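You operate a simulated robot arm through the tools that you are given. There is no shell and no other tool. Be economical: measure what you need, move in short steps, check, and stop when the job is done.

The job below is to be done with a simulated two-armed robot. You get a single attempt, and the scene is never put back.

TASK
Hold the clock, wind it past FULL and slide its alarm on; turn the lamp to LOW, then off.

It is judged by the outcome, as a careful person would: the job done as asked, and still so three seconds after it is handed in. It fails if anything else is knocked over, pushed out of place, dropped, spilled or broken.

THE ROBOT
Two 7-joint arms with two-finger parallel grippers on one trunk, on a base that drives. Base frame: it is fixed to the floor where the robot stands at the start and does not move with it; the origin is under the middle of the robot, x ahead of it, y to its left, z up. Lengths are in m, angles in degrees, forces in N, time in s.
The left shoulder is at the start at [0.07, 0.163, 1.045], the right one opposite. With the tool pointing down near the work surface each hand reaches from about 0.34 to 0.86 m from the robot's upright axis, wherever it stands, measured 20 degrees to its own side. Places, roughly: winding knob [0.5, 0, 0.7]; alarm slider [0.5, -0.1, 0.7]; reading lamp dial [0.7, -0.2, 0.6]; reading lamp switch [0.7, -0.1, 0.6]; reading lamp arm [0.7, -0.1, 1]; reading lamp shade [0.5, -0.1, 0.9]. Payload 3.43 kg a hand.
Tool frame (each hand has its own): the origin (TCP) lies between the finger pads and is the grasp point; the fingertips stand 0.034 m ahead of it; z points along the fingers, y is the line along which they close. The gripper opens to 0.128 m. The fingers are 0.024 m wide and 0.012 m thick; the gripper's body (0.048 by 0.13 m) begins 0.096 m behind the TCP.
Orientation is that of the tool frame in the base frame, as a unit quaternion [x, y, z, w]. With the fingers straight down and closing along the base's y, the tool's x points along the base's -x, its y along +y and its z along -z.

THE INTERFACE
- The arms move only by the tool servo_tool. It takes "left_moves", "right_moves" or both (then of equal length, played together; a hand with none holds still); each is one flat list of numbers, 7 for each row, row after row: the turn, a rotation vector about the tool's x, y, z in units of 5 degrees (1.0 is 5 degrees), then the shift along the tool's x, y, z in units of 50 mm (1.0 is 50 mm), then the closure in counts, from 0 (fully open) to 255 (shut). In form: [wx, wy, wz, dx, dy, dz, fingers, wx, wy, wz, dx, dy, dz, fingers, ...]. A call has 1 to 20 rows; each row shifts and turns the commanded pose from where the row before left it, along the tool's axes as they then stand. A call with a number of a shift or a turn outside -1 to 1 is refused whole. Each row takes 0.2 s and may step no farther than 0.05 m and 8.6 degrees from the row before; otherwise, or with a gripper value out of range, the whole call is refused. Where a pose cannot be reached the arm comes as near as it can. A force on the tool above 40 N (or 10 N above the force at the start of the call, whichever is more), or a blocked arm, ends the call early, and 0.2 s more pass. The fingers move at their own pace (about 0.153 m/s each) and stop on an object; they squeeze with about 43 N. The grip force told is the motor's: it shows also when the fingers shut on nothing. Time passes only in rows, and 0.2 s behind the last, so rows that do not move let the fingers close. The reply holds the time, the measured pose of the TCP, the force on the tool along the base axes, the opening and the grip force, in the units named above and with some noise.
- Cameras (640 x 400 px; columns grow to the right, rows downward): "scene" is now at [0.1385, -0.0036, 1.2754]; the picture's right is [-0.04, -1.00, 0.00], its down [-0.57, 0.03, -0.82] and it looks along [0.82, -0.04, -0.57] (base axes); focal length 248 px, centre (320, 200). "left" rides on the left gripper at [0.076, 0.011, -0.16] in its tool frame; the picture's right is [-0.15, 0.99, 0.00], its down [-0.88, -0.13, -0.46] and it looks along [-0.45, -0.07, 0.89] (tool axes); focal length 234 px, centre (320, 200). "right" rides on the right gripper at [0.076, -0.011, -0.16] in its tool frame; the picture's right is [0.15, 0.99, 0.00], its down [-0.88, 0.13, -0.46] and it looks along [-0.45, 0.07, 0.89] (tool axes); focal length 234 px, centre (320, 200). There is no depth. A picture from a camera that has moved, and an enlarged one, comes with that camera's place and axes in the base frame and with its lens.
- grab_frame(camera): a new picture of that camera. It takes no simulated time.
- move_column(by): slides the trunk up (or, below 0, down) by that many m; the arms and the scene camera ride with it, the base frame stays. It gives what a move gives, with no picture.
- drive_base(legs): drives the robot by 1 to 6 legs, each [ahead, left, turn to the left] in m, m and degrees, along the robot's own axes; the way and the turn of a leg run together, so that a leg with both is an arc; at most 1.5 m and 180 degrees a leg. The arms and the cameras ride along, it lands a little off, and it stops where it bumps. It gives what a move gives.
- pan_tilt(pan, tilt): turns the head with the scene camera to pan (to the left, within 86 degrees either way) and tilt (down, from -29 to 69), counted from straight ahead of the robot. It gives what a move gives.
- inspect(camera, box): a new picture of the part [left, top, right, bottom] of that camera's present view, enlarged. It takes no simulated time.
- job_done(): hands the job in; it is judged then, once.

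Work in short steps. Places have to be worked out from the pictures, the camera data and where the tool is seen: move nearer, look again, correct. Check each grasp and each placing, and mend what went wrong. You have 120 turns and 88 pictures in all, those below and enlarged ones among them. Open the grippers and draw the arms clear of the work before you hand the job in, unless the task says otherwise; then end with one line.

The tools are called after "Call:" as name(argument=value, ...) on one line, values as JSON. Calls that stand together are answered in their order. servo_tool: Moves the arms, as the interface text tells. Its arguments: {"type":"object","properties":{"left_moves":{"type":"array","items":{"type":"number"}},"right_moves":{"type":"array","items":{"type":"number"}}},"required":[]} The other tools are called the same way: move_column (by) slides the trunk up or down; drive_base (legs) drives the base; pan_tilt (pan, tilt) turns the head that bears the scene camera; grab_frame (camera) takes a picture; inspect (camera, box) takes an enlarged picture of a part of a camera's view; job_done () hands the job in.

At the start:

```text
time_s: 0.0
left_tool_pos: [0.6255, 0.1799, 1.0732]
left_orientation: [0.0, 1.0, 0.0, 0.0]
left_contact_force: [0.5, 0.2, -0.2]
left_gripper_width: 0.1281
left_grasp_force: 0.1
right_tool_pos: [0.4377, -0.284, 0.9857]
right_orientation: [0.0, 1.0, -0.001, 0.0]
right_contact_force: [-0.4, 0.2, -0.3]
right_gripper_width: 0.1277
right_grasp_force: 0.2
trunk travel left (down, up): [-0.525, 0.415]
robot x, y, heading: [-0.002, 0.0031, -0.2]
head pan, tilt: [-2.6, 34.8]
```

scene: 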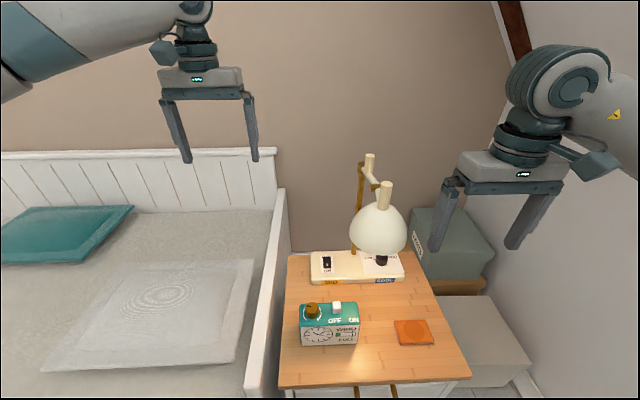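
right: 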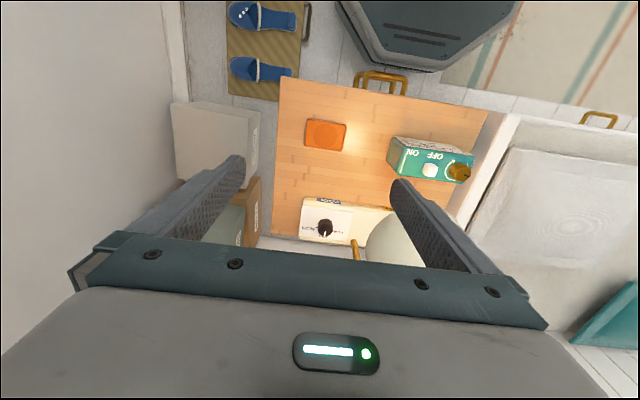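
left: 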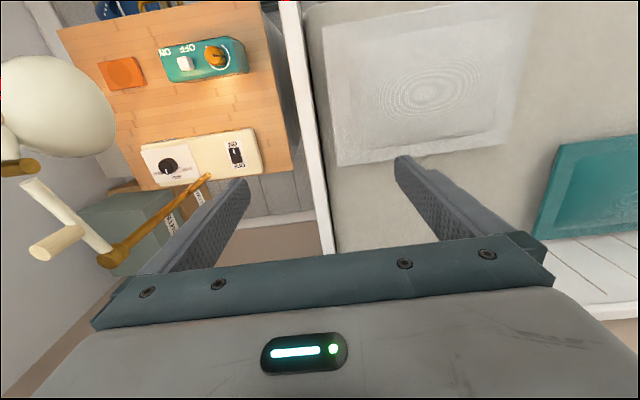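

The clock stands at the front of the table, the lamp base behind it. I enlarge both to read the labels.

Call:
inspect(camera="scene", box=[285, 285, 381, 355])

Call:
inspect(camera="scene", box=[300, 230, 420, 300])

Call:
inspect(camera="left", box=[130, 20, 280, 190])

Call:
inspect(camera="right", box=[270, 120, 490, 270])

```text
5.71 times, centred on (333, 320) of scene
camera zoom: at [0.1385, -0.0036, 1.2754], right [-0.04, -1.0, 0.0], down [-0.57, 0.03, -0.82], along [0.82, -0.04, -0.57], focal length 1420 px, centre (246, -486)
```

zoom: 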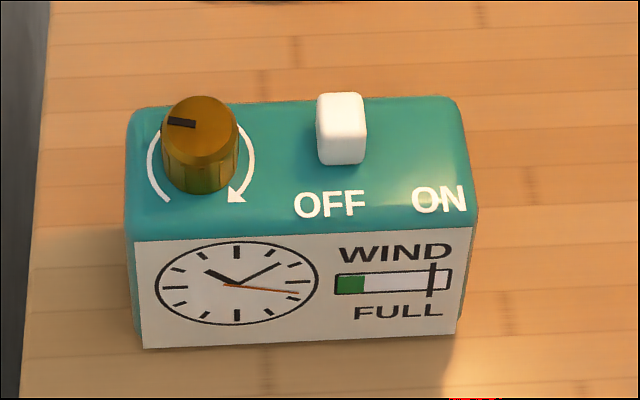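

```text
5.33 times, centred on (360, 265) of scene
camera zoom: at [0.1385, -0.0036, 1.2754], right [-0.04, -1.0, 0.0], down [-0.57, 0.03, -0.82], along [0.82, -0.04, -0.57], focal length 1325 px, centre (107, -147)
```

zoom: 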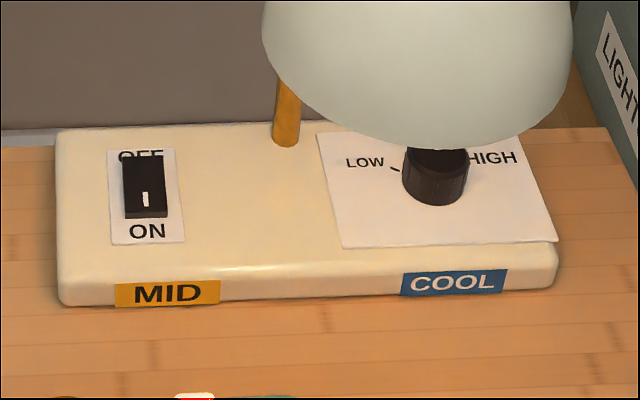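

```text
2.35 times, centred on (205, 105) of left
camera zoom: at [0.5489, 0.1913, 1.2327], right [0.15, 0.99, 0.0], down [0.88, -0.13, 0.46], along [0.45, -0.07, -0.89], focal length 551 px, centre (591, 424)
```

zoom: 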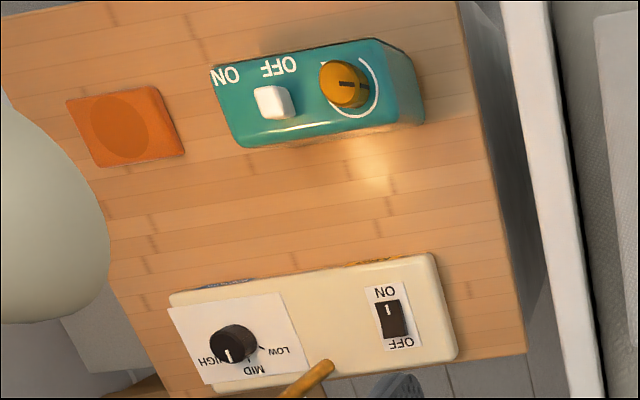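

```text
2.67 times, centred on (380, 195) of right
camera zoom: at [0.3615, -0.2936, 1.1458], right [-0.15, 0.99, 0.0], down [0.88, 0.13, 0.46], along [0.45, 0.07, -0.89], focal length 624 px, centre (160, 213)
```

zoom: 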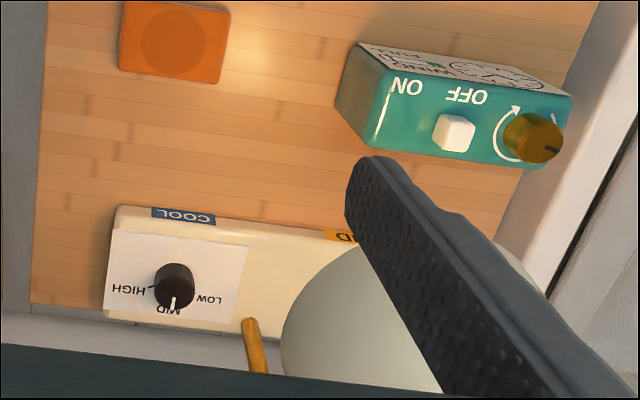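

Readings so far, from triangulation: the clock spans x 0.452–0.515 and y −0.115–0.029, with its top at z≈0.69. The knob is at about (0.485, 0.00), the slider at (0.49, −0.06) and slides on toward −y. The shade is at about (0.53, −0.14, 0.93), r 0.06. The plan is for the right hand to hold the clock from its right end while the left hand winds, so I first move the right hand aside and yaw it 90°.

Call:
servo_tool(right_moves=[0, 0, 0, 0, -1, 0, 0, 0, 0, 0, 0, -1, 0, 0, 0, 0, 1, 0, 0, 0, 0, 0, 0, 1, 0, 0, 0, 0, 0, 0, 1, 0, 0, 0, 0, 0, 0, 1, 0, 0, 0, 0, 0, 0, 1, 0, 0, 0, 0, 0, 0, 1, 0, 0, 0, 0, 0, 0, 1, 0, 0, 0, 0, 0, 0, 1, 0, 0, 0, 0, 0, 0, 1, 0, 0, 0, 0, 0, 0, 1, 0, 0, 0, 0, 0, 0, 1, 0, 0, 0, 0, 0, 0, 1, 0, 0, 0, 0, 0, 0, 1, 0, 0, 0, 0, 0, 0, 1, 0, 0, 0, 0, 0, 0, 1, 0, 0, 0, 0, 0, 0, 1, 0, 0, 0, 0, 0, 0, 1, 0, 0, 0, 0, 0, 0, 1, 0, 0, 0, 0])

```text
time_s: 4.2
left_tool_pos: [0.624, 0.1786, 1.0721]
left_orientation: [-0.001, 1.0, 0.0, 0.0]
left_contact_force: [-0.4, 0.8, -0.7]
left_gripper_width: 0.1283
left_grasp_force: 0.0
right_tool_pos: [0.4361, -0.3834, 0.9855]
right_orientation: [0.708, 0.706, 0.001, 0.001]
right_contact_force: [-0.9, 0.0, 0.2]
right_gripper_width: 0.1278
right_grasp_force: 0.0
trunk travel left (down, up): [-0.525, 0.415]
robot x, y, heading: [-0.0015, -0.0036, -0.3]
head pan, tilt: [-2.6, 34.8]
```

The yaw is done. Next I tilt the right hand 55° toward the clock while the left hand moves in x above the knob and half closes.

Call:
servo_tool(right_moves=[0, 1, 0, 0, 0, 0, 0, 0, 1, 0, 0, 0, 0, 0, 0, 1, 0, 0, 0, 0, 0, 0, 1, 0, 0, 0, 0, 0, 0, 1, 0, 0, 0, 0, 0, 0, 1, 0, 0, 0, 0, 0, 0, 1, 0, 0, 0, 0, 0, 0, 1, 0, 0, 0, 0, 0, 0, 1, 0, 0, 0, 0, 0, 0, 1, 0, 0, 0, 0, 0, 0, 1, 0, 0, 0, 0, 0], left_moves=[0, 0, 0, 0.7, 0, 0, 130, 0, 0, 0, 0.7, 0, 0, 130, 0, 0, 0, 0.7, 0, 0, 130, 0, 0, 0, 0.7, 0, 0, 130, 0, 0, 0, 0, 0, 0, 130, 0, 0, 0, 0, 0, 0, 130, 0, 0, 0, 0, 0, 0, 130, 0, 0, 0, 0, 0, 0, 130, 0, 0, 0, 0, 0, 0, 130, 0, 0, 0, 0, 0, 0, 130, 0, 0, 0, 0, 0, 0, 130])

Call:
grab_frame(camera="scene")

Call:
grab_frame(camera="right")

```text
time_s: 6.6
left_tool_pos: [0.4821, 0.1803, 1.0741]
left_orientation: [-0.001, 1.0, -0.001, -0.001]
left_contact_force: [0.1, 0.4, -0.4]
left_gripper_width: 0.0627
left_grasp_force: 0.0
right_tool_pos: [0.4377, -0.384, 0.9864]
right_orientation: [0.627, 0.627, 0.328, -0.326]
right_contact_force: [0.7, -0.2, -0.2]
right_gripper_width: 0.128
right_grasp_force: 0.0
trunk travel left (down, up): [-0.525, 0.415]
robot x, y, heading: [0.0013, -0.0018, -0.1]
head pan, tilt: [-2.6, 34.8]
```

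```text
80 pictures are left
camera scene: at [0.1384, -0.0039, 1.2754], right [-0.04, -1.0, 0.0], down [-0.57, 0.03, -0.82], along [0.82, -0.04, -0.57], focal length 248 px, centre (320, 200)
```

scene: 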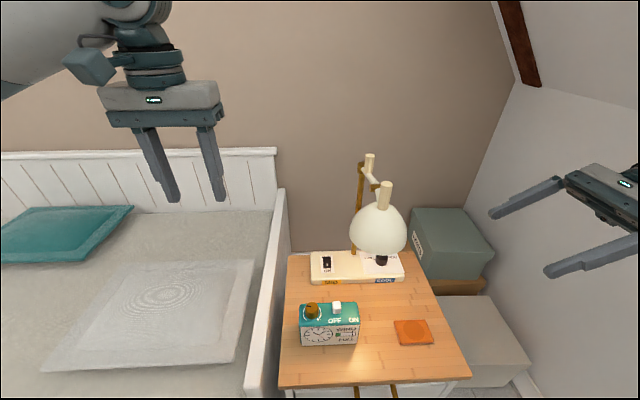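

```text
79 pictures are left
camera right: at [0.4261, -0.4704, 1.1399], right [0.99, 0.08, 0.12], down [0.13, -0.88, -0.46], along [0.07, 0.47, -0.88], focal length 234 px, centre (320, 200)
```

right: 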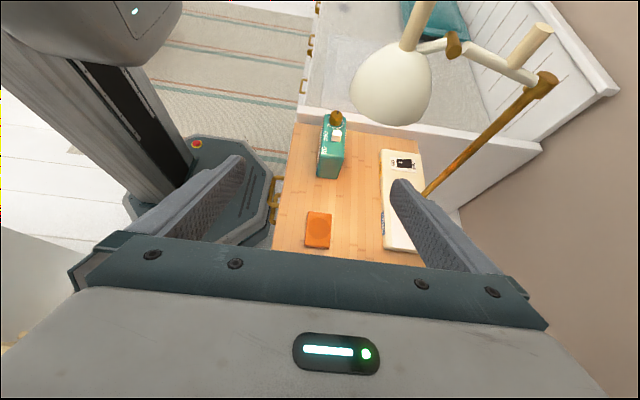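

The hand is tilted as wanted and the shade position is confirmed. I move the right hand to a standoff about 0.12 m behind the grasp.

Call:
servo_tool(right_moves=[0, 0, 0, -0.8, 0.11, 0.3, 0, 0, 0, 0, -0.8, 0.11, 0.4, 0, 0, 0, 0, -0.72, 0.11, 0.6, 0, 0, 0, 0, 0, 0.11, 0.95, 0, 0, 0, 0, 0, 0.11, 0.95, 0, 0, 0, 0, 0, 0.11, 0.95, 0, 0, 0, 0, 0, 0.11, 0.95, 0, 0, 0, 0, 0, 0.13, 0.98, 0])

Call:
grab_frame(camera="right")

Call:
grab_frame(camera="scene")

```text
time_s: 8.4
left_tool_pos: [0.4832, 0.1808, 1.0717]
left_orientation: [-0.001, 1.0, 0.0, 0.0]
left_contact_force: [0.5, 0.2, -0.3]
left_gripper_width: 0.0629
left_grasp_force: 0.0
right_tool_pos: [0.4831, -0.2038, 0.7173]
right_orientation: [0.628, 0.627, 0.327, -0.326]
right_contact_force: [0.5, 0.1, -0.6]
right_gripper_width: 0.1279
right_grasp_force: 0.1
trunk travel left (down, up): [-0.525, 0.415]
robot x, y, heading: [-0.0002, 0.0004, -0.1]
head pan, tilt: [-2.6, 34.8]
```

```text
78 pictures are left
camera right: at [0.4729, -0.2892, 0.8719], right [0.99, 0.08, 0.12], down [0.13, -0.88, -0.46], along [0.07, 0.47, -0.88], focal length 234 px, centre (320, 200)
```

right: 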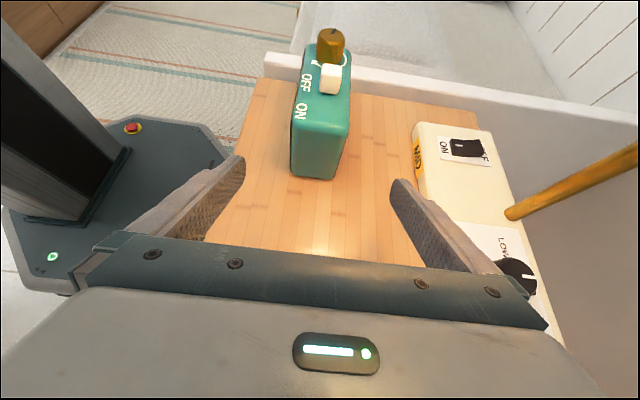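

```text
77 pictures are left
camera scene: at [0.1393, -0.0032, 1.2753], right [-0.05, -1.0, 0.0], down [-0.57, 0.03, -0.82], along [0.82, -0.04, -0.57], focal length 248 px, centre (320, 200)
```

scene: 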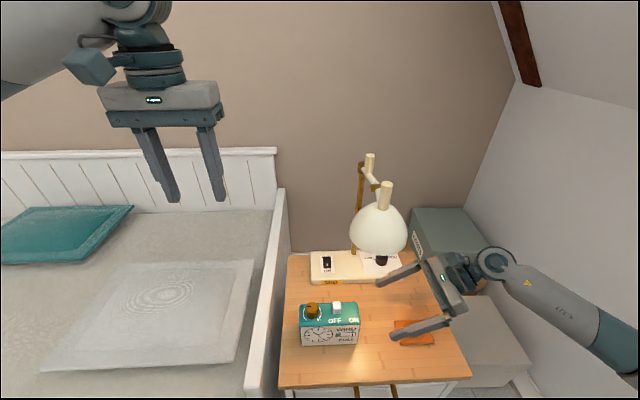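

Both cameras put the clock's centre at x≈0.482, between the fingers. I advance 0.128 m along the tool with the fingers open.

Call:
servo_tool(right_moves=[0, 0, 0, 0.02, 0, 0.64, 0, 0, 0, 0, 0.02, 0, 0.64, 0, 0, 0, 0, 0.02, 0, 0.64, 0, 0, 0, 0, 0, 0, 0.62, 0, 0, 0, 0, 0, 0, 0, 0])

Call:
grab_frame(camera="right")

Call:
inspect(camera="scene", box=[280, 260, 440, 360])

```text
time_s: 9.6
left_tool_pos: [0.4815, 0.1794, 1.0727]
left_orientation: [-0.001, 1.0, -0.001, 0.0]
left_contact_force: [-0.4, 0.7, 0.5]
left_gripper_width: 0.0626
left_grasp_force: 0.1
right_tool_pos: [0.4823, -0.0954, 0.6453]
right_orientation: [0.627, 0.627, 0.327, -0.327]
right_contact_force: [-0.1, 0.5, 0.2]
right_gripper_width: 0.1278
right_grasp_force: 0.1
trunk travel left (down, up): [-0.525, 0.415]
robot x, y, heading: [-0.0032, 0.0001, 0.0]
head pan, tilt: [-2.6, 34.8]
```

```text
76 pictures are left
camera right: at [0.471, -0.1817, 0.799], right [0.99, 0.08, 0.12], down [0.13, -0.88, -0.46], along [0.07, 0.47, -0.88], focal length 234 px, centre (320, 200)
```

right: 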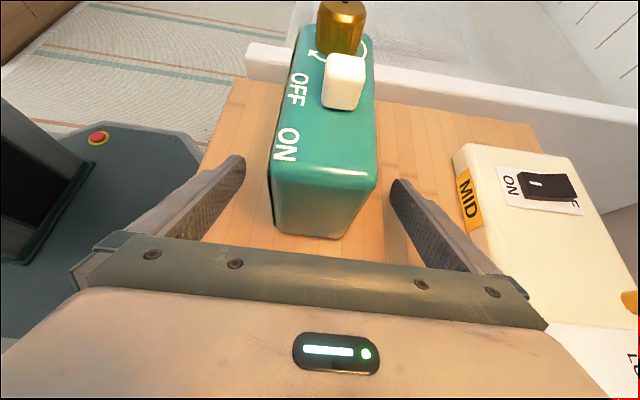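

```text
4.00 times, centred on (360, 310) of scene
camera zoom: at [0.1383, -0.0039, 1.2754], right [-0.05, -1.0, 0.0], down [-0.57, 0.03, -0.82], along [0.82, -0.04, -0.57], focal length 994 px, centre (160, -240)
```

zoom: 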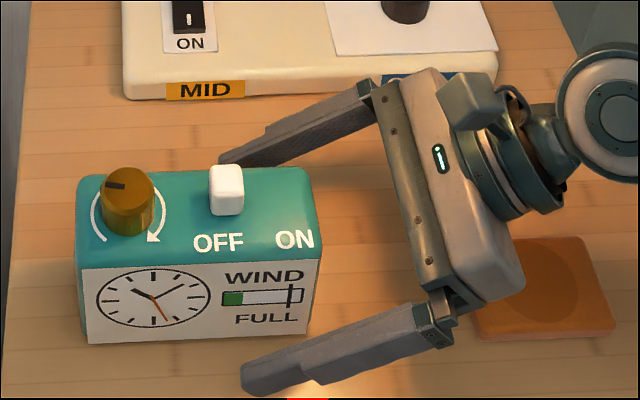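

The clock is centred between the fingers, but a finger would hide the wind gauge. I flatten the tilt by 15° and drop about 13 mm so the fingers sit below the gauge.

Call:
servo_tool(right_moves=[0, 1, 0, 0, 0, 0, 0, 0, 1, 0, 0, 0, 0, 0, 0, 1, 0, 0, 0, 0, 0, 0, 0, 0, -0.27, 0, -0.08, 0, 0, 0, 0, 0, 0, 0, 0])

Call:
inspect(camera="scene", box=[280, 260, 440, 360])

```text
time_s: 10.8
left_tool_pos: [0.4825, 0.1805, 1.0735]
left_orientation: [0.0, 1.0, 0.001, 0.0]
left_contact_force: [-0.2, 0.4, 0.3]
left_gripper_width: 0.0625
left_grasp_force: 0.1
right_tool_pos: [0.4821, -0.1033, 0.6331]
right_orientation: [0.579, 0.579, 0.405, -0.406]
right_contact_force: [-0.1, -0.7, -0.9]
right_gripper_width: 0.1278
right_grasp_force: 0.1
trunk travel left (down, up): [-0.525, 0.415]
robot x, y, heading: [0.0003, 0.0001, -0.2]
head pan, tilt: [-2.6, 34.8]
```

```text
4.00 times, centred on (360, 310) of scene
camera zoom: at [0.1385, -0.0035, 1.2754], right [-0.04, -1.0, 0.0], down [-0.57, 0.03, -0.82], along [0.82, -0.04, -0.57], focal length 994 px, centre (160, -240)
```

zoom: 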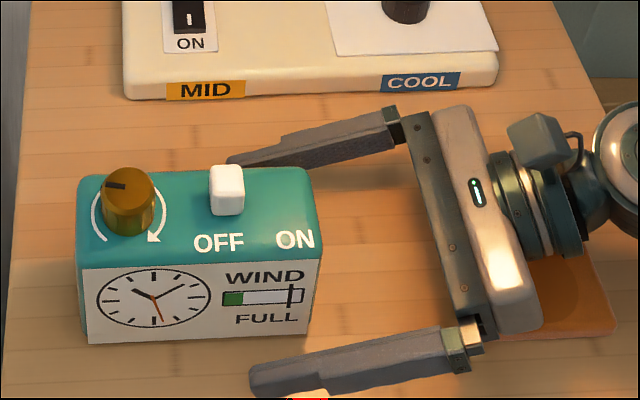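

Lower and flatter now. I close the right hand on the clock and check.

Call:
servo_tool(right_moves=[0, 0, 0, 0, 0, 0, 255, 0, 0, 0, 0, 0, 0, 255, 0, 0, 0, 0, 0, 0, 255, 0, 0, 0, 0, 0, 0, 255])

Call:
inspect(camera="scene", box=[280, 260, 440, 360])

```text
time_s: 11.8
left_tool_pos: [0.4818, 0.1807, 1.0736]
left_orientation: [-0.001, 1.0, 0.0, 0.001]
left_contact_force: [-0.5, 0.0, 0.7]
left_gripper_width: 0.0625
left_grasp_force: 0.0
right_tool_pos: [0.482, -0.1022, 0.634]
right_orientation: [0.579, 0.579, 0.405, -0.406]
right_contact_force: [-0.1, -0.6, -0.5]
right_gripper_width: 0.0619
right_grasp_force: 43.4
trunk travel left (down, up): [-0.525, 0.415]
robot x, y, heading: [0.0001, -0.0, 0.1]
head pan, tilt: [-2.6, 34.8]
```

```text
4.00 times, centred on (360, 310) of scene
camera zoom: at [0.1384, -0.0036, 1.2754], right [-0.04, -1.0, 0.0], down [-0.57, 0.03, -0.82], along [0.82, -0.04, -0.57], focal length 994 px, centre (160, -240)
```

zoom: 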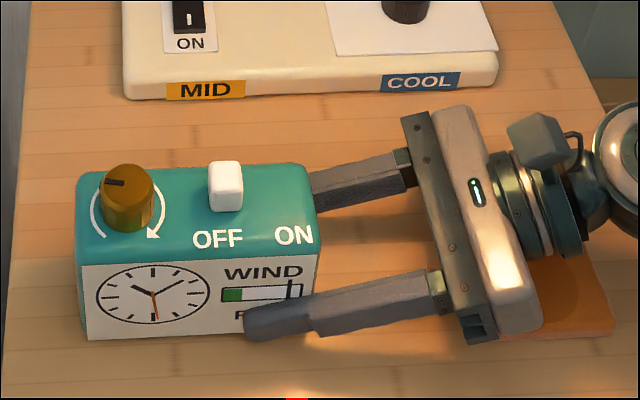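

The clock is held firmly (43 N, 62 mm wide), the gauge is still visible and nothing has shifted. I bring the left hand above the knob at (0.487, 0.0), still high, with a −30° pre-yaw.

Call:
servo_tool(left_moves=[0, 0, 0, -0.1, -0.9, 0, 130, 0, 0, 0, 0, -0.9, 0, 130, 0, 0, 0, 0, -0.9, 0, 130, 0, 0, 0, 0, -0.9, 0, 130, 0, 0, 0, 0, 0, 0.95, 130, 0, 0, 0, 0, 0, 0.95, 130, 0, 0, 0, 0, 0, 0.95, 130, 0, 0, 0, 0, 0, 0.95, 130, 0, 0, -1, 0, 0, 0, 130, 0, 0, -1, 0, 0, 0, 130, 0, 0, -1, 0, 0, 0, 130, 0, 0, -1, 0, 0, 0, 130, 0, 0, -1, 0, 0, 0, 130, 0, 0, -1, 0, 0, 0, 130])

Call:
grab_frame(camera="scene")

Call:
grab_frame(camera="left")

```text
time_s: 14.8
left_tool_pos: [0.4889, -0.0011, 0.883]
left_orientation: [-0.26, 0.965, 0.0, 0.001]
left_contact_force: [0.9, -0.8, -0.4]
left_gripper_width: 0.0627
left_grasp_force: 0.0
right_tool_pos: [0.4825, -0.1026, 0.6345]
right_orientation: [0.58, 0.579, 0.405, -0.405]
right_contact_force: [-0.3, -0.1, 0.0]
right_gripper_width: 0.0616
right_grasp_force: 43.2
trunk travel left (down, up): [-0.525, 0.415]
robot x, y, heading: [0.0002, 0.001, -0.0]
head pan, tilt: [-2.6, 34.8]
```

```text
72 pictures are left
camera scene: at [0.1386, -0.0037, 1.2753], right [-0.04, -1.0, 0.0], down [-0.57, 0.03, -0.82], along [0.82, -0.04, -0.57], focal length 248 px, centre (320, 200)
```

scene: 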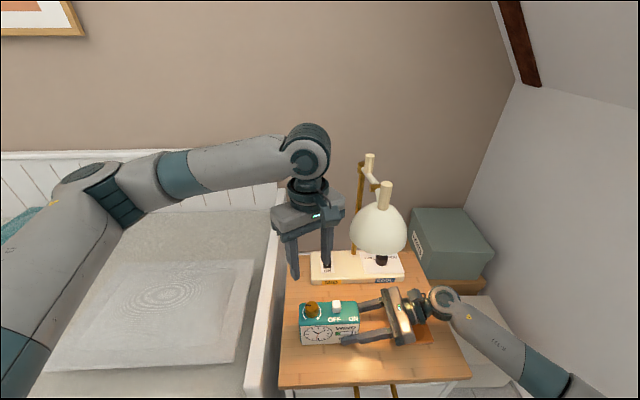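

```text
71 pictures are left
camera left: at [0.4181, -0.0282, 1.0426], right [-0.37, 0.93, 0.0], down [0.83, 0.33, 0.46], along [0.42, 0.17, -0.89], focal length 234 px, centre (320, 200)
```

left: 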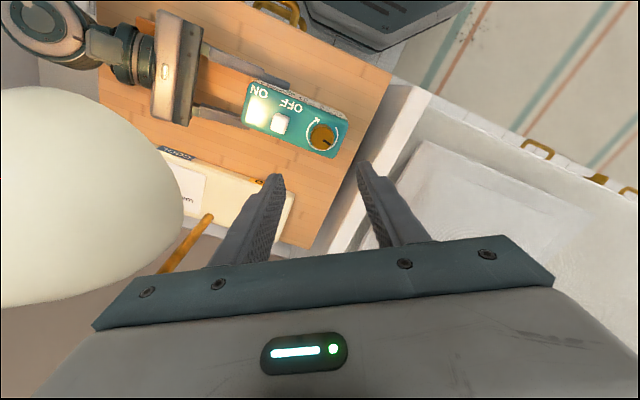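

The left camera puts the knob at about (0.477, 0.0) and the scene camera at 0.487, so with the clock clamped at x=0.482 I take (0.482, 0). I shift by −6 mm in x and descend around the knob.

Call:
servo_tool(left_moves=[0, 0, 0, 0.1, 0.06, 0.7, 130, 0, 0, 0, 0, 0, 0.8, 130, 0, 0, 0, 0, 0, 0.6, 130, 0, 0, 0, 0, 0, 0, 130])

Call:
inspect(camera="scene", box=[260, 200, 420, 360])

Call:
grab_frame(camera="left")

```text
time_s: 15.8
left_tool_pos: [0.4865, -0.0007, 0.7763]
left_orientation: [-0.26, 0.966, 0.0, 0.0]
left_contact_force: [-0.5, 0.9, -0.5]
left_gripper_width: 0.0626
left_grasp_force: 0.1
right_tool_pos: [0.4823, -0.1019, 0.6332]
right_orientation: [0.579, 0.579, 0.406, -0.405]
right_contact_force: [-2.1, -0.4, 0.8]
right_gripper_width: 0.0618
right_grasp_force: 42.6
trunk travel left (down, up): [-0.525, 0.415]
robot x, y, heading: [-0.0001, -0.0013, -0.1]
head pan, tilt: [-2.6, 34.8]
```

```text
2.50 times, centred on (340, 280) of scene
camera zoom: at [0.1386, -0.0037, 1.2753], right [-0.04, -1.0, 0.0], down [-0.57, 0.03, -0.82], along [0.82, -0.04, -0.57], focal length 621 px, centre (270, 0)
```

zoom: 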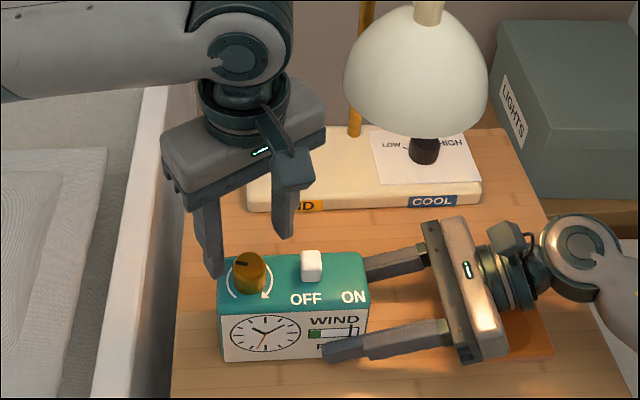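

```text
69 pictures are left
camera left: at [0.4145, -0.0278, 0.9368], right [-0.37, 0.93, 0.0], down [0.83, 0.33, 0.46], along [0.42, 0.17, -0.89], focal length 234 px, centre (320, 200)
```

left: 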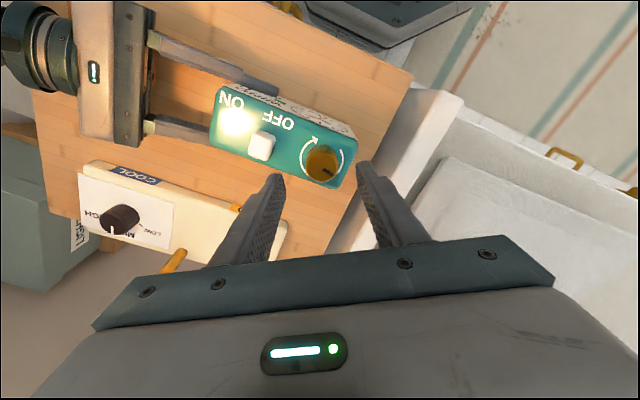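

Fingertips are still about 10 mm above the knob. I nudge −4.5 mm in x and go down to z≈0.734.

Call:
servo_tool(left_moves=[0, 0, 0, 0.074, 0.053, 0.2, 130, 0, 0, 0, 0, 0, 0.35, 130, 0, 0, 0, 0, 0, 0.3, 130, 0, 0, 0, 0, 0, 0, 130])

Call:
inspect(camera="left", box=[200, 60, 440, 210])

Call:
inspect(camera="scene", box=[270, 240, 390, 360])

```text
time_s: 16.8
left_tool_pos: [0.4802, 0.0008, 0.7342]
left_orientation: [-0.26, 0.966, 0.0, 0.0]
left_contact_force: [0.0, 0.0, 0.7]
left_gripper_width: 0.0626
left_grasp_force: 0.2
right_tool_pos: [0.4829, -0.1024, 0.6348]
right_orientation: [0.58, 0.579, 0.406, -0.405]
right_contact_force: [-0.4, -0.2, -0.1]
right_gripper_width: 0.0619
right_grasp_force: 43.3
trunk travel left (down, up): [-0.525, 0.415]
robot x, y, heading: [-0.0009, -0.0032, -0.1]
head pan, tilt: [-2.6, 34.8]
```

```text
2.67 times, centred on (320, 135) of left
camera zoom: at [0.4091, -0.0266, 0.8944], right [-0.37, 0.93, 0.0], down [0.83, 0.33, 0.46], along [0.42, 0.17, -0.89], focal length 624 px, centre (320, 373)
```

zoom: 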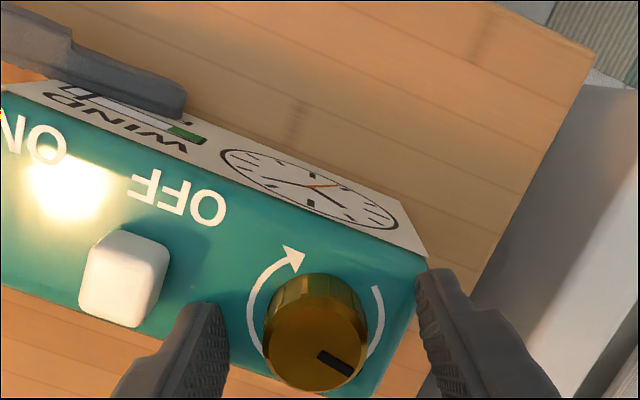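

```text
3.33 times, centred on (330, 300) of scene
camera zoom: at [0.1386, -0.0037, 1.2753], right [-0.04, -1.0, 0.0], down [-0.57, 0.03, -0.82], along [0.82, -0.04, -0.57], focal length 828 px, centre (287, -133)
```

zoom: 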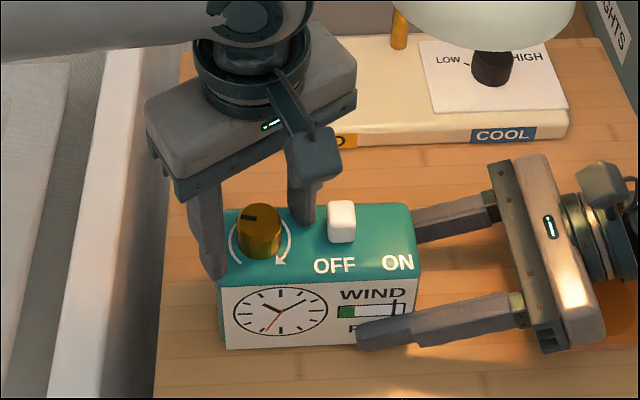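

The knob is exactly on the tool axis (317,347 predicted, 315,347 seen). I close on it, then turn 60° clockwise as a first trial.

Call:
servo_tool(left_moves=[0, 0, 0, 0, 0, 0, 255, 0, 0, 0, 0, 0, 0, 255, 0, 0, 0, 0, 0, 0, 255])

Call:
servo_tool(left_moves=[0, 0, 1, 0, 0, 0, 255, 0, 0, 1, 0, 0, 0, 255, 0, 0, 1, 0, 0, 0, 255, 0, 0, 1, 0, 0, 0, 255, 0, 0, 1, 0, 0, 0, 255, 0, 0, 1, 0, 0, 0, 255, 0, 0, 1, 0, 0, 0, 255, 0, 0, 1, 0, 0, 0, 255, 0, 0, 1, 0, 0, 0, 255, 0, 0, 1, 0, 0, 0, 255, 0, 0, 1, 0, 0, 0, 255, 0, 0, 1, 0, 0, 0, 255])

Call:
inspect(camera="scene", box=[270, 240, 390, 360])

```text
time_s: 17.6
left_tool_pos: [0.4811, -0.0003, 0.7347]
left_orientation: [-0.259, 0.966, -0.001, 0.0]
left_contact_force: [4.6, -12.5, 0.1]
left_gripper_width: 0.0304
left_grasp_force: 43.6
right_tool_pos: [0.4825, -0.1026, 0.6345]
right_orientation: [0.579, 0.579, 0.407, -0.406]
right_contact_force: [-5.6, 11.4, -0.1]
right_gripper_width: 0.0621
right_grasp_force: 43.1
trunk travel left (down, up): [-0.525, 0.415]
robot x, y, heading: [0.0009, -0.0002, 0.0]
head pan, tilt: [-2.6, 34.8]
```

```text
time_s: 20.2
left_tool_pos: [0.4791, 0.0009, 0.735]
left_orientation: [0.259, 0.966, 0.002, -0.001]
left_contact_force: [15.8, 8.9, -5.4]
left_gripper_width: 0.0305
left_grasp_force: 42.7
right_tool_pos: [0.4831, -0.1027, 0.634]
right_orientation: [0.579, 0.579, 0.406, -0.406]
right_contact_force: [-17.1, -7.5, 11.7]
right_gripper_width: 0.062
right_grasp_force: 43.1
trunk travel left (down, up): [-0.525, 0.415]
robot x, y, heading: [-0.0024, 0.0009, -0.1]
head pan, tilt: [-2.6, 34.8]
```

```text
3.33 times, centred on (330, 300) of scene
camera zoom: at [0.1383, -0.0034, 1.2755], right [-0.04, -1.0, 0.0], down [-0.57, 0.03, -0.82], along [0.82, -0.04, -0.57], focal length 828 px, centre (287, -133)
```

zoom: 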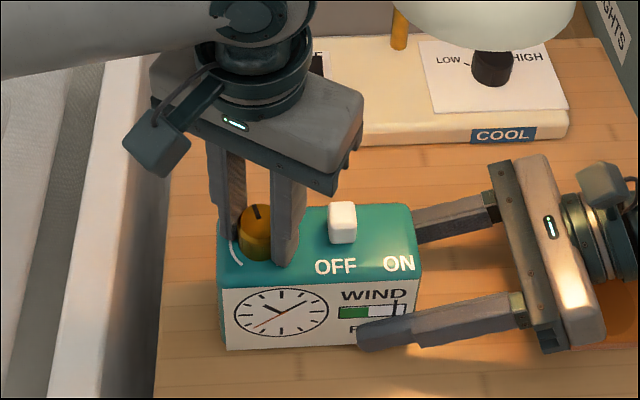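

The winding works: the gauge went from 25% to 45% over 60°. A side force of about 18 N shows my axis is slightly off, so I correct by ~3 mm and turn 90° more.

Call:
servo_tool(left_moves=[0, 0, 0, -0.037, 0.056, 0, 255, 0, 0, 1, 0, 0, 0, 255, 0, 0, 1, 0, 0, 0, 255, 0, 0, 1, 0, 0, 0, 255, 0, 0, 1, 0, 0, 0, 255, 0, 0, 1, 0, 0, 0, 255, 0, 0, 1, 0, 0, 0, 255, 0, 0, 1, 0, 0, 0, 255, 0, 0, 1, 0, 0, 0, 255, 0, 0, 1, 0, 0, 0, 255, 0, 0, 1, 0, 0, 0, 255, 0, 0, 1, 0, 0, 0, 255, 0, 0, 1, 0, 0, 0, 255, 0, 0, 1, 0, 0, 0, 255, 0, 0, 1, 0, 0, 0, 255, 0, 0, 1, 0, 0, 0, 255, 0, 0, 1, 0, 0, 0, 255, 0, 0, 1, 0, 0, 0, 255, 0, 0, 1, 0, 0, 0, 255])

Call:
inspect(camera="scene", box=[270, 240, 390, 360])

```text
time_s: 24.2
left_tool_pos: [0.4836, 0.0013, 0.735]
left_orientation: [0.866, 0.5, 0.0, 0.0]
left_contact_force: [4.0, 16.3, 0.1]
left_gripper_width: 0.0308
left_grasp_force: 43.0
right_tool_pos: [0.4822, -0.1036, 0.6333]
right_orientation: [0.579, 0.58, 0.405, -0.406]
right_contact_force: [-4.0, -17.4, 3.1]
right_gripper_width: 0.0617
right_grasp_force: 43.5
trunk travel left (down, up): [-0.525, 0.415]
robot x, y, heading: [0.0019, 0.0039, 0.2]
head pan, tilt: [-2.6, 34.8]
```

```text
3.33 times, centred on (330, 300) of scene
camera zoom: at [0.1385, -0.0038, 1.2753], right [-0.05, -1.0, 0.0], down [-0.57, 0.03, -0.82], along [0.82, -0.04, -0.57], focal length 828 px, centre (287, -133)
```

zoom: 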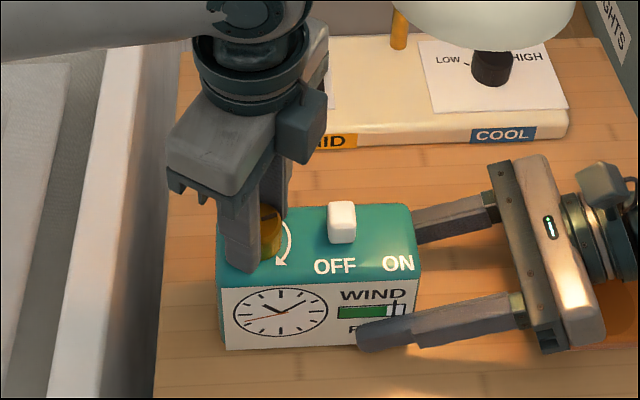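

The gauge is at about 73%, still short of the line at about 88%. I nudge +3 mm in y to relieve the side force and turn a further 75°.

Call:
servo_tool(left_moves=[0, 0, 0, 0.06, -0.01, 0, 255, 0, 0, 1, 0, 0, 0, 255, 0, 0, 1, 0, 0, 0, 255, 0, 0, 1, 0, 0, 0, 255, 0, 0, 1, 0, 0, 0, 255, 0, 0, 1, 0, 0, 0, 255, 0, 0, 1, 0, 0, 0, 255, 0, 0, 1, 0, 0, 0, 255, 0, 0, 1, 0, 0, 0, 255, 0, 0, 1, 0, 0, 0, 255, 0, 0, 1, 0, 0, 0, 255, 0, 0, 1, 0, 0, 0, 255, 0, 0, 1, 0, 0, 0, 255, 0, 0, 1, 0, 0, 0, 255])

Call:
inspect(camera="scene", box=[270, 240, 390, 360])

```text
time_s: 27.2
left_tool_pos: [0.4846, 0.0022, 0.7349]
left_orientation: [0.999, -0.044, 0.0, 0.002]
left_contact_force: [5.0, -33.8, -10.0]
left_gripper_width: 0.0308
left_grasp_force: 43.1
right_tool_pos: [0.4834, -0.1026, 0.6342]
right_orientation: [0.577, 0.58, 0.406, -0.407]
right_contact_force: [-3.0, 30.9, 15.1]
right_gripper_width: 0.0618
right_grasp_force: 43.4
trunk travel left (down, up): [-0.525, 0.415]
robot x, y, heading: [0.0025, -0.0012, -0.3]
head pan, tilt: [-2.6, 34.8]
```

```text
3.33 times, centred on (330, 300) of scene
camera zoom: at [0.1385, -0.0038, 1.2754], right [-0.04, -1.0, 0.0], down [-0.57, 0.03, -0.82], along [0.82, -0.04, -0.57], focal length 828 px, centre (287, -133)
```

zoom: 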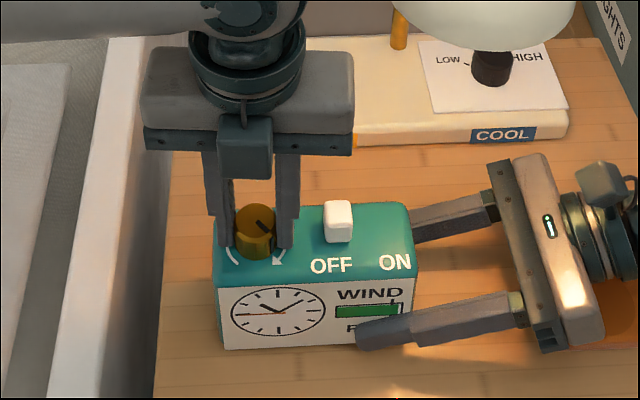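

Force in y is now −34 N, so I overcorrected. I zoom on the gauge before doing anything more.

Call:
inspect(camera="scene", box=[362, 322, 402, 347])

```text
16.00 times, centred on (382, 334) of scene
camera zoom: at [0.1385, -0.0038, 1.2754], right [-0.04, -1.0, 0.0], down [-0.57, 0.03, -0.82], along [0.82, -0.04, -0.57], focal length 3975 px, centre (-672, -1952)
```

zoom: 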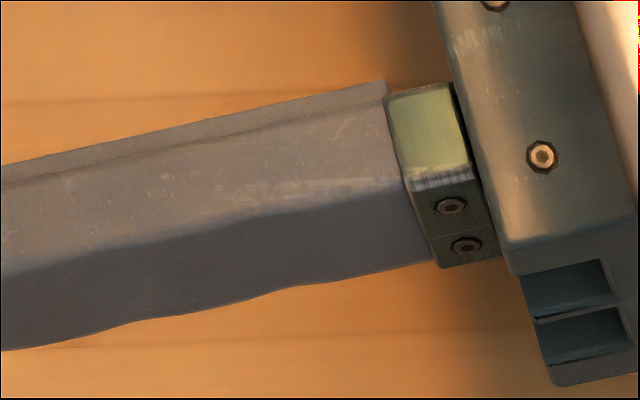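

Wrong spot; the gauge is at about columns 333–356 and rows 325–340.

Call:
inspect(camera="scene", box=[326, 322, 366, 347])

```text
16.00 times, centred on (346, 334) of scene
camera zoom: at [0.1385, -0.0038, 1.2754], right [-0.04, -1.0, 0.0], down [-0.57, 0.03, -0.82], along [0.82, -0.04, -0.57], focal length 3975 px, centre (-96, -1952)
```

zoom: 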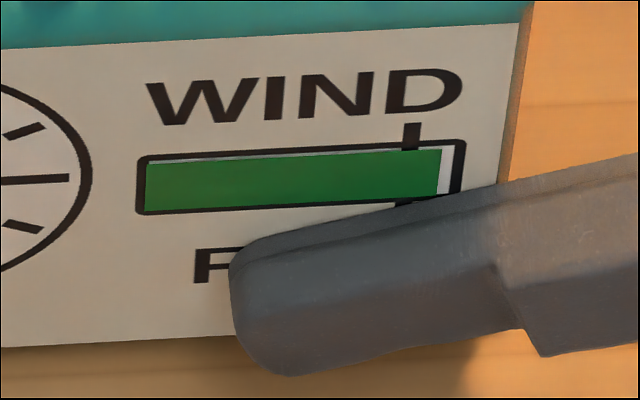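

The green is past the FULL mark. I ease off the side force, open to about 56 mm, and lift straight up.

Call:
servo_tool(left_moves=[0, 0, 0, 0, 0.05, 0, 255, 0, 0, 0, 0, 0, 0, 145, 0, 0, 0, 0, 0, 0, 145, 0, 0, 0, 0, 0, -0.8, 145, 0, 0, 0, 0, 0, -0.8, 145, 0, 0, 0, 0, 0, -0.8, 145])

Call:
inspect(camera="scene", box=[290, 280, 370, 350])

```text
time_s: 28.6
left_tool_pos: [0.4847, 0.0018, 0.8539]
left_orientation: [0.999, -0.043, 0.0, 0.0]
left_contact_force: [0.0, 0.7, 0.3]
left_gripper_width: 0.0553
left_grasp_force: 0.1
right_tool_pos: [0.4831, -0.1034, 0.6326]
right_orientation: [0.579, 0.579, 0.405, -0.406]
right_contact_force: [-0.4, -4.4, 7.0]
right_gripper_width: 0.0617
right_grasp_force: 42.9
trunk travel left (down, up): [-0.525, 0.415]
robot x, y, heading: [-0.0015, 0.0032, 0.1]
head pan, tilt: [-2.6, 34.8]
```

```text
5.71 times, centred on (330, 315) of scene
camera zoom: at [0.1379, -0.0038, 1.2753], right [-0.04, -1.0, 0.0], down [-0.57, 0.03, -0.82], along [0.82, -0.04, -0.57], focal length 1420 px, centre (263, -457)
```

zoom: 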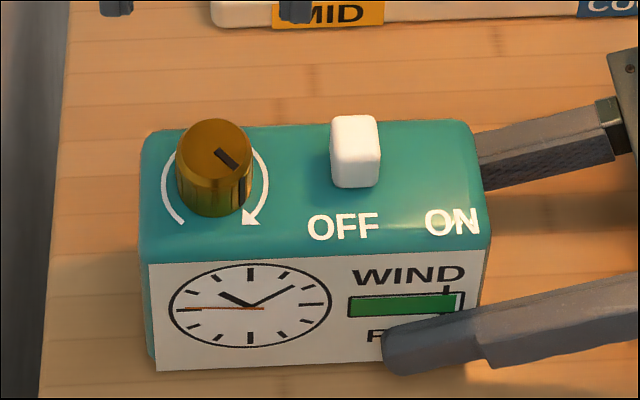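

The clock is wound past FULL. For the slider I'll use one finger of the wide-open left hand, leaned 30° back toward the robot so it clears the shade. I tilt and position it above.

Call:
servo_tool(left_moves=[0, 0, -1, 0, -0.3, 0, 25, 0, 1, 0, 0, -0.32, 0, 25, 0, 1, 0, 0, 0, 0, 25, 0, 1, 0, 0, 0, 0, 25, 0, 1, 0, 0, 0, 0, 25, 0, 1, 0, 0, 0, 0, 25, 0, 1, 0, 0, 0, 0, 25, 0, 0, 0, -0.42, 0, 0.38, 25, 0, 0, 0, -0.42, 0, 0.38, 25, 0, 0, 0, 0, 0, 0, 25])

Call:
grab_frame(camera="left")

Call:
inspect(camera="scene", box=[250, 230, 410, 350])

```text
time_s: 30.8
left_tool_pos: [0.4674, 0.0336, 0.802]
left_orientation: [0.966, 0.001, 0.258, 0.0]
left_contact_force: [-0.2, -0.5, -0.2]
left_gripper_width: 0.1155
left_grasp_force: 0.1
right_tool_pos: [0.4825, -0.1042, 0.6335]
right_orientation: [0.579, 0.58, 0.404, -0.406]
right_contact_force: [-0.2, 0.4, 0.0]
right_gripper_width: 0.0619
right_grasp_force: 43.0
trunk travel left (down, up): [-0.525, 0.415]
robot x, y, heading: [0.002, -0.0045, -0.1]
head pan, tilt: [-2.6, 34.8]
```

```text
60 pictures are left
camera left: at [0.4539, 0.0233, 0.977], right [-0.13, -0.99, -0.07], down [-0.99, 0.13, -0.05], along [0.05, 0.07, -1.0], focal length 234 px, centre (320, 200)
```

left: 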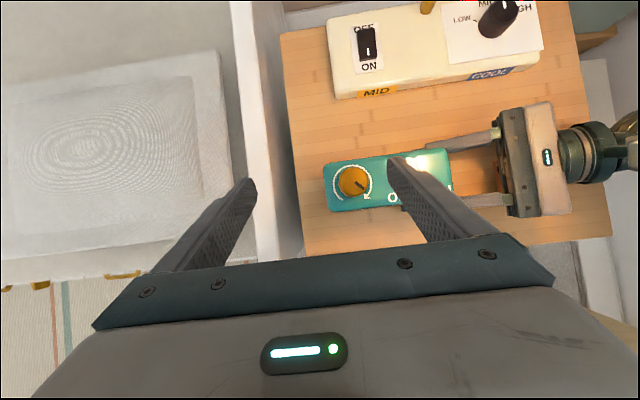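

```text
3.33 times, centred on (330, 290) of scene
camera zoom: at [0.1388, -0.0037, 1.2753], right [-0.04, -1.0, 0.0], down [-0.57, 0.03, -0.82], along [0.82, -0.04, -0.57], focal length 828 px, centre (287, -100)
```

zoom: 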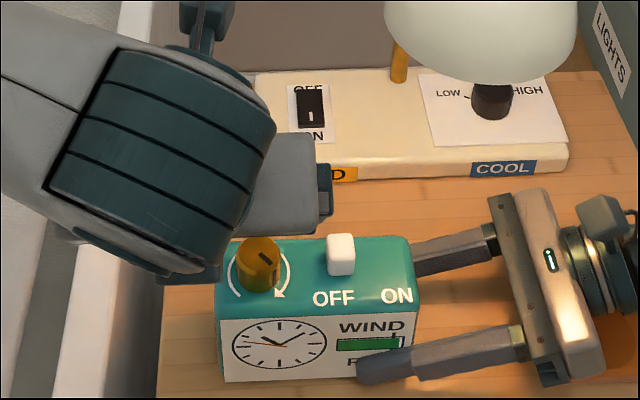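

The rail is at z≈0.57, so it is no obstacle, and the −y finger lies at y −0.024…−0.036, between knob and slider. I lower straight down to z≈0.736.

Call:
servo_tool(left_moves=[0, 0, 0, -0.22, 0, 0.385, 25, 0, 0, 0, -0.22, 0, 0.385, 25, 0, 0, 0, -0.22, 0, 0.385, 25, 0, 0, 0, 0, 0, 0, 25])

Call:
inspect(camera="left", box=[280, 100, 480, 240])

Call:
inspect(camera="right", box=[200, 0, 460, 200])

```text
time_s: 31.8
left_tool_pos: [0.4671, 0.0323, 0.735]
left_orientation: [0.966, 0.001, 0.26, 0.001]
left_contact_force: [-3.4, 1.7, 18.2]
left_gripper_width: 0.1146
left_grasp_force: 0.0
right_tool_pos: [0.4839, -0.1024, 0.6332]
right_orientation: [0.579, 0.579, 0.405, -0.405]
right_contact_force: [5.7, 1.0, -6.0]
right_gripper_width: 0.0617
right_grasp_force: 42.6
trunk travel left (down, up): [-0.525, 0.415]
robot x, y, heading: [0.0001, 0.0004, 0.3]
head pan, tilt: [-2.6, 34.8]
```

```text
2.86 times, centred on (380, 170) of left
camera zoom: at [0.4522, 0.0213, 0.9115], right [-0.13, -0.99, -0.07], down [-0.99, 0.13, -0.05], along [0.06, 0.06, -1.0], focal length 669 px, centre (149, 286)
```

zoom: 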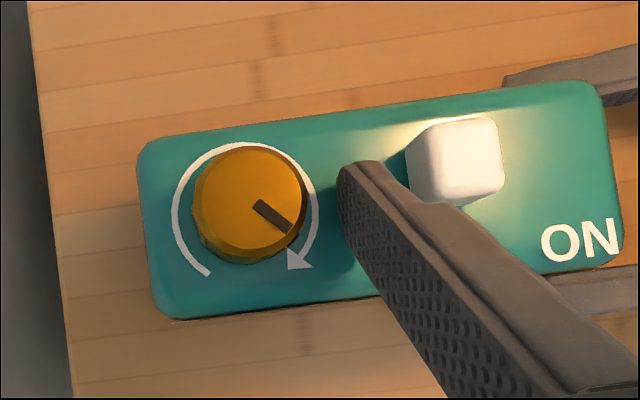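

```text
2.00 times, centred on (330, 100) of right
camera zoom: at [0.4716, -0.226, 0.7601], right [0.99, 0.05, 0.14], down [0.13, -0.73, -0.67], along [0.07, 0.68, -0.73], focal length 468 px, centre (300, 400)
```

zoom: 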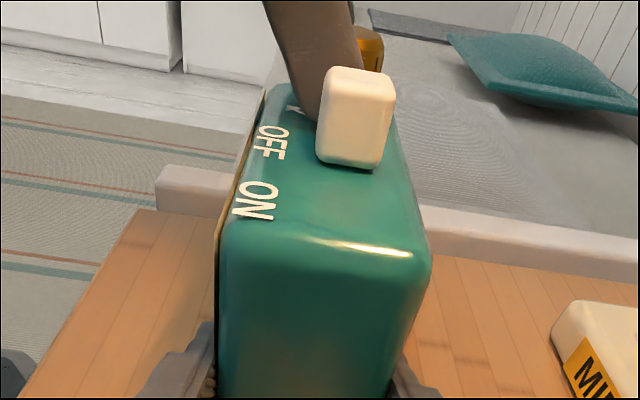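

The tip grazes the clock top (18 N). I raise it 3 mm, move 12 mm forward so the finger is centred on the slider, then push toward −y.

Call:
servo_tool(left_moves=[0, 0, 0, 0.24, 0, 0.07, 25, 0, 0, 0, 0, 0.25, 0, 25, 0, 0, 0, 0, 0.15, 0, 25, 0, 0, 0, 0, 0.15, 0, 25, 0, 0, 0, 0, 0.15, 0, 25, 0, 0, 0, 0, 0.15, 0, 25, 0, 0, 0, 0, 0.1, 0, 25])

Call:
inspect(camera="left", box=[280, 100, 480, 240])

Call:
grab_frame(camera="scene")

```text
time_s: 33.4
left_tool_pos: [0.4802, -0.0157, 0.7384]
left_orientation: [0.966, 0.001, 0.26, -0.001]
left_contact_force: [-0.1, 9.9, 3.7]
left_gripper_width: 0.1095
left_grasp_force: 0.0
right_tool_pos: [0.4832, -0.1029, 0.633]
right_orientation: [0.579, 0.579, 0.406, -0.406]
right_contact_force: [-1.0, -10.1, -0.6]
right_gripper_width: 0.0619
right_grasp_force: 43.0
trunk travel left (down, up): [-0.525, 0.415]
robot x, y, heading: [0.0015, -0.0022, 0.2]
head pan, tilt: [-2.6, 34.8]
```

```text
2.86 times, centred on (380, 170) of left
camera zoom: at [0.4669, -0.0257, 0.9146], right [-0.12, -0.99, -0.08], down [-0.99, 0.13, -0.05], along [0.06, 0.07, -1.0], focal length 669 px, centre (149, 286)
```

zoom: 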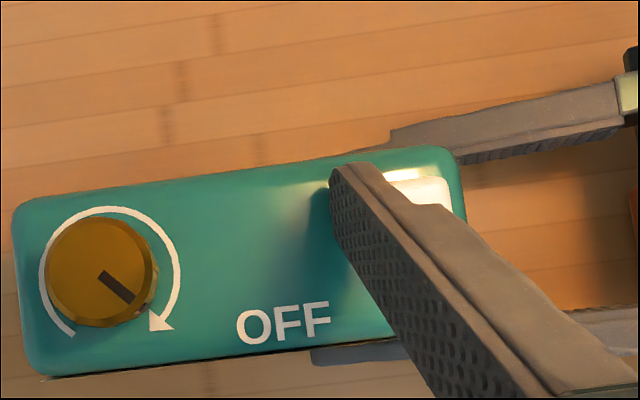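

```text
55 pictures are left
camera scene: at [0.1385, -0.0037, 1.2754], right [-0.04, -1.0, 0.0], down [-0.57, 0.03, -0.82], along [0.82, -0.04, -0.57], focal length 248 px, centre (320, 200)
```

scene: 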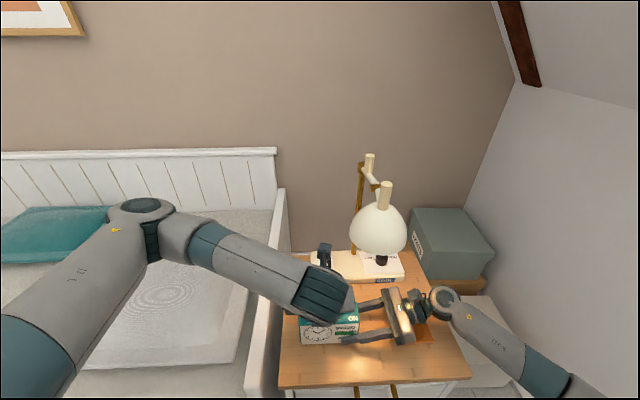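

The slider has moved most of the way. I view it with the right camera.

Call:
inspect(camera="right", box=[200, 0, 460, 200])

```text
2.00 times, centred on (330, 100) of right
camera zoom: at [0.4719, -0.2268, 0.7602], right [0.99, 0.05, 0.14], down [0.13, -0.73, -0.67], along [0.07, 0.68, -0.73], focal length 468 px, centre (300, 400)
```

zoom: 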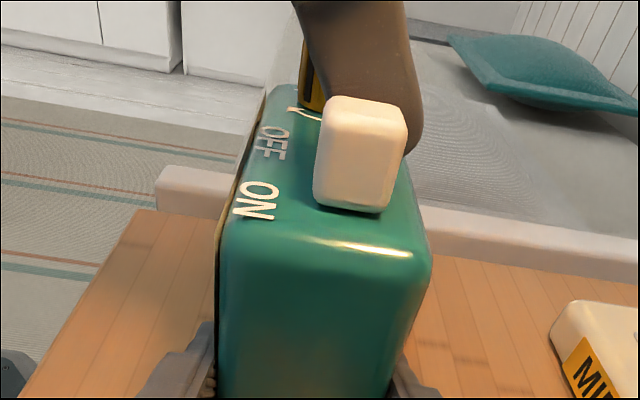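

The slider stands near ON. I push 15 mm more in small steps to make sure it reaches the end stop (the fingers give at a stop).

Call:
servo_tool(left_moves=[0, 0, 0, 0, 0.1, 0, 25, 0, 0, 0, 0, 0.1, 0, 25, 0, 0, 0, 0, 0.1, 0, 25, 0, 0, 0, 0, 0, 0, 25])

Call:
inspect(camera="right", box=[200, 0, 460, 200])

```text
time_s: 34.3
left_tool_pos: [0.4821, -0.0247, 0.7391]
left_orientation: [0.965, 0.003, 0.261, -0.007]
left_contact_force: [0.6, 20.9, 10.6]
left_gripper_width: 0.1043
left_grasp_force: 0.0
right_tool_pos: [0.4856, -0.107, 0.6336]
right_orientation: [0.581, 0.579, 0.406, -0.403]
right_contact_force: [-1.6, -21.2, 4.7]
right_gripper_width: 0.0615
right_grasp_force: 43.0
trunk travel left (down, up): [-0.525, 0.415]
robot x, y, heading: [-0.0006, -0.0008, -0.1]
head pan, tilt: [-2.6, 34.8]
stopped in row 4 (left hand): the force on the tool passed its limit (the readings are from after the stop); the commanded pose is now the measured one
```

```text
2.00 times, centred on (330, 100) of right
camera zoom: at [0.4723, -0.2287, 0.7612], right [0.99, 0.05, 0.14], down [0.13, -0.73, -0.67], along [0.07, 0.68, -0.73], focal length 468 px, centre (300, 400)
```

zoom: 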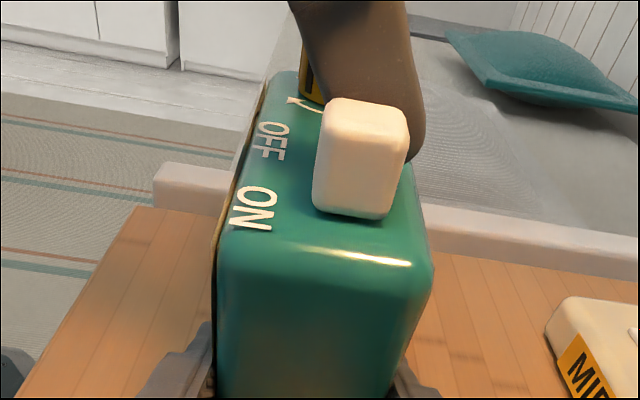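

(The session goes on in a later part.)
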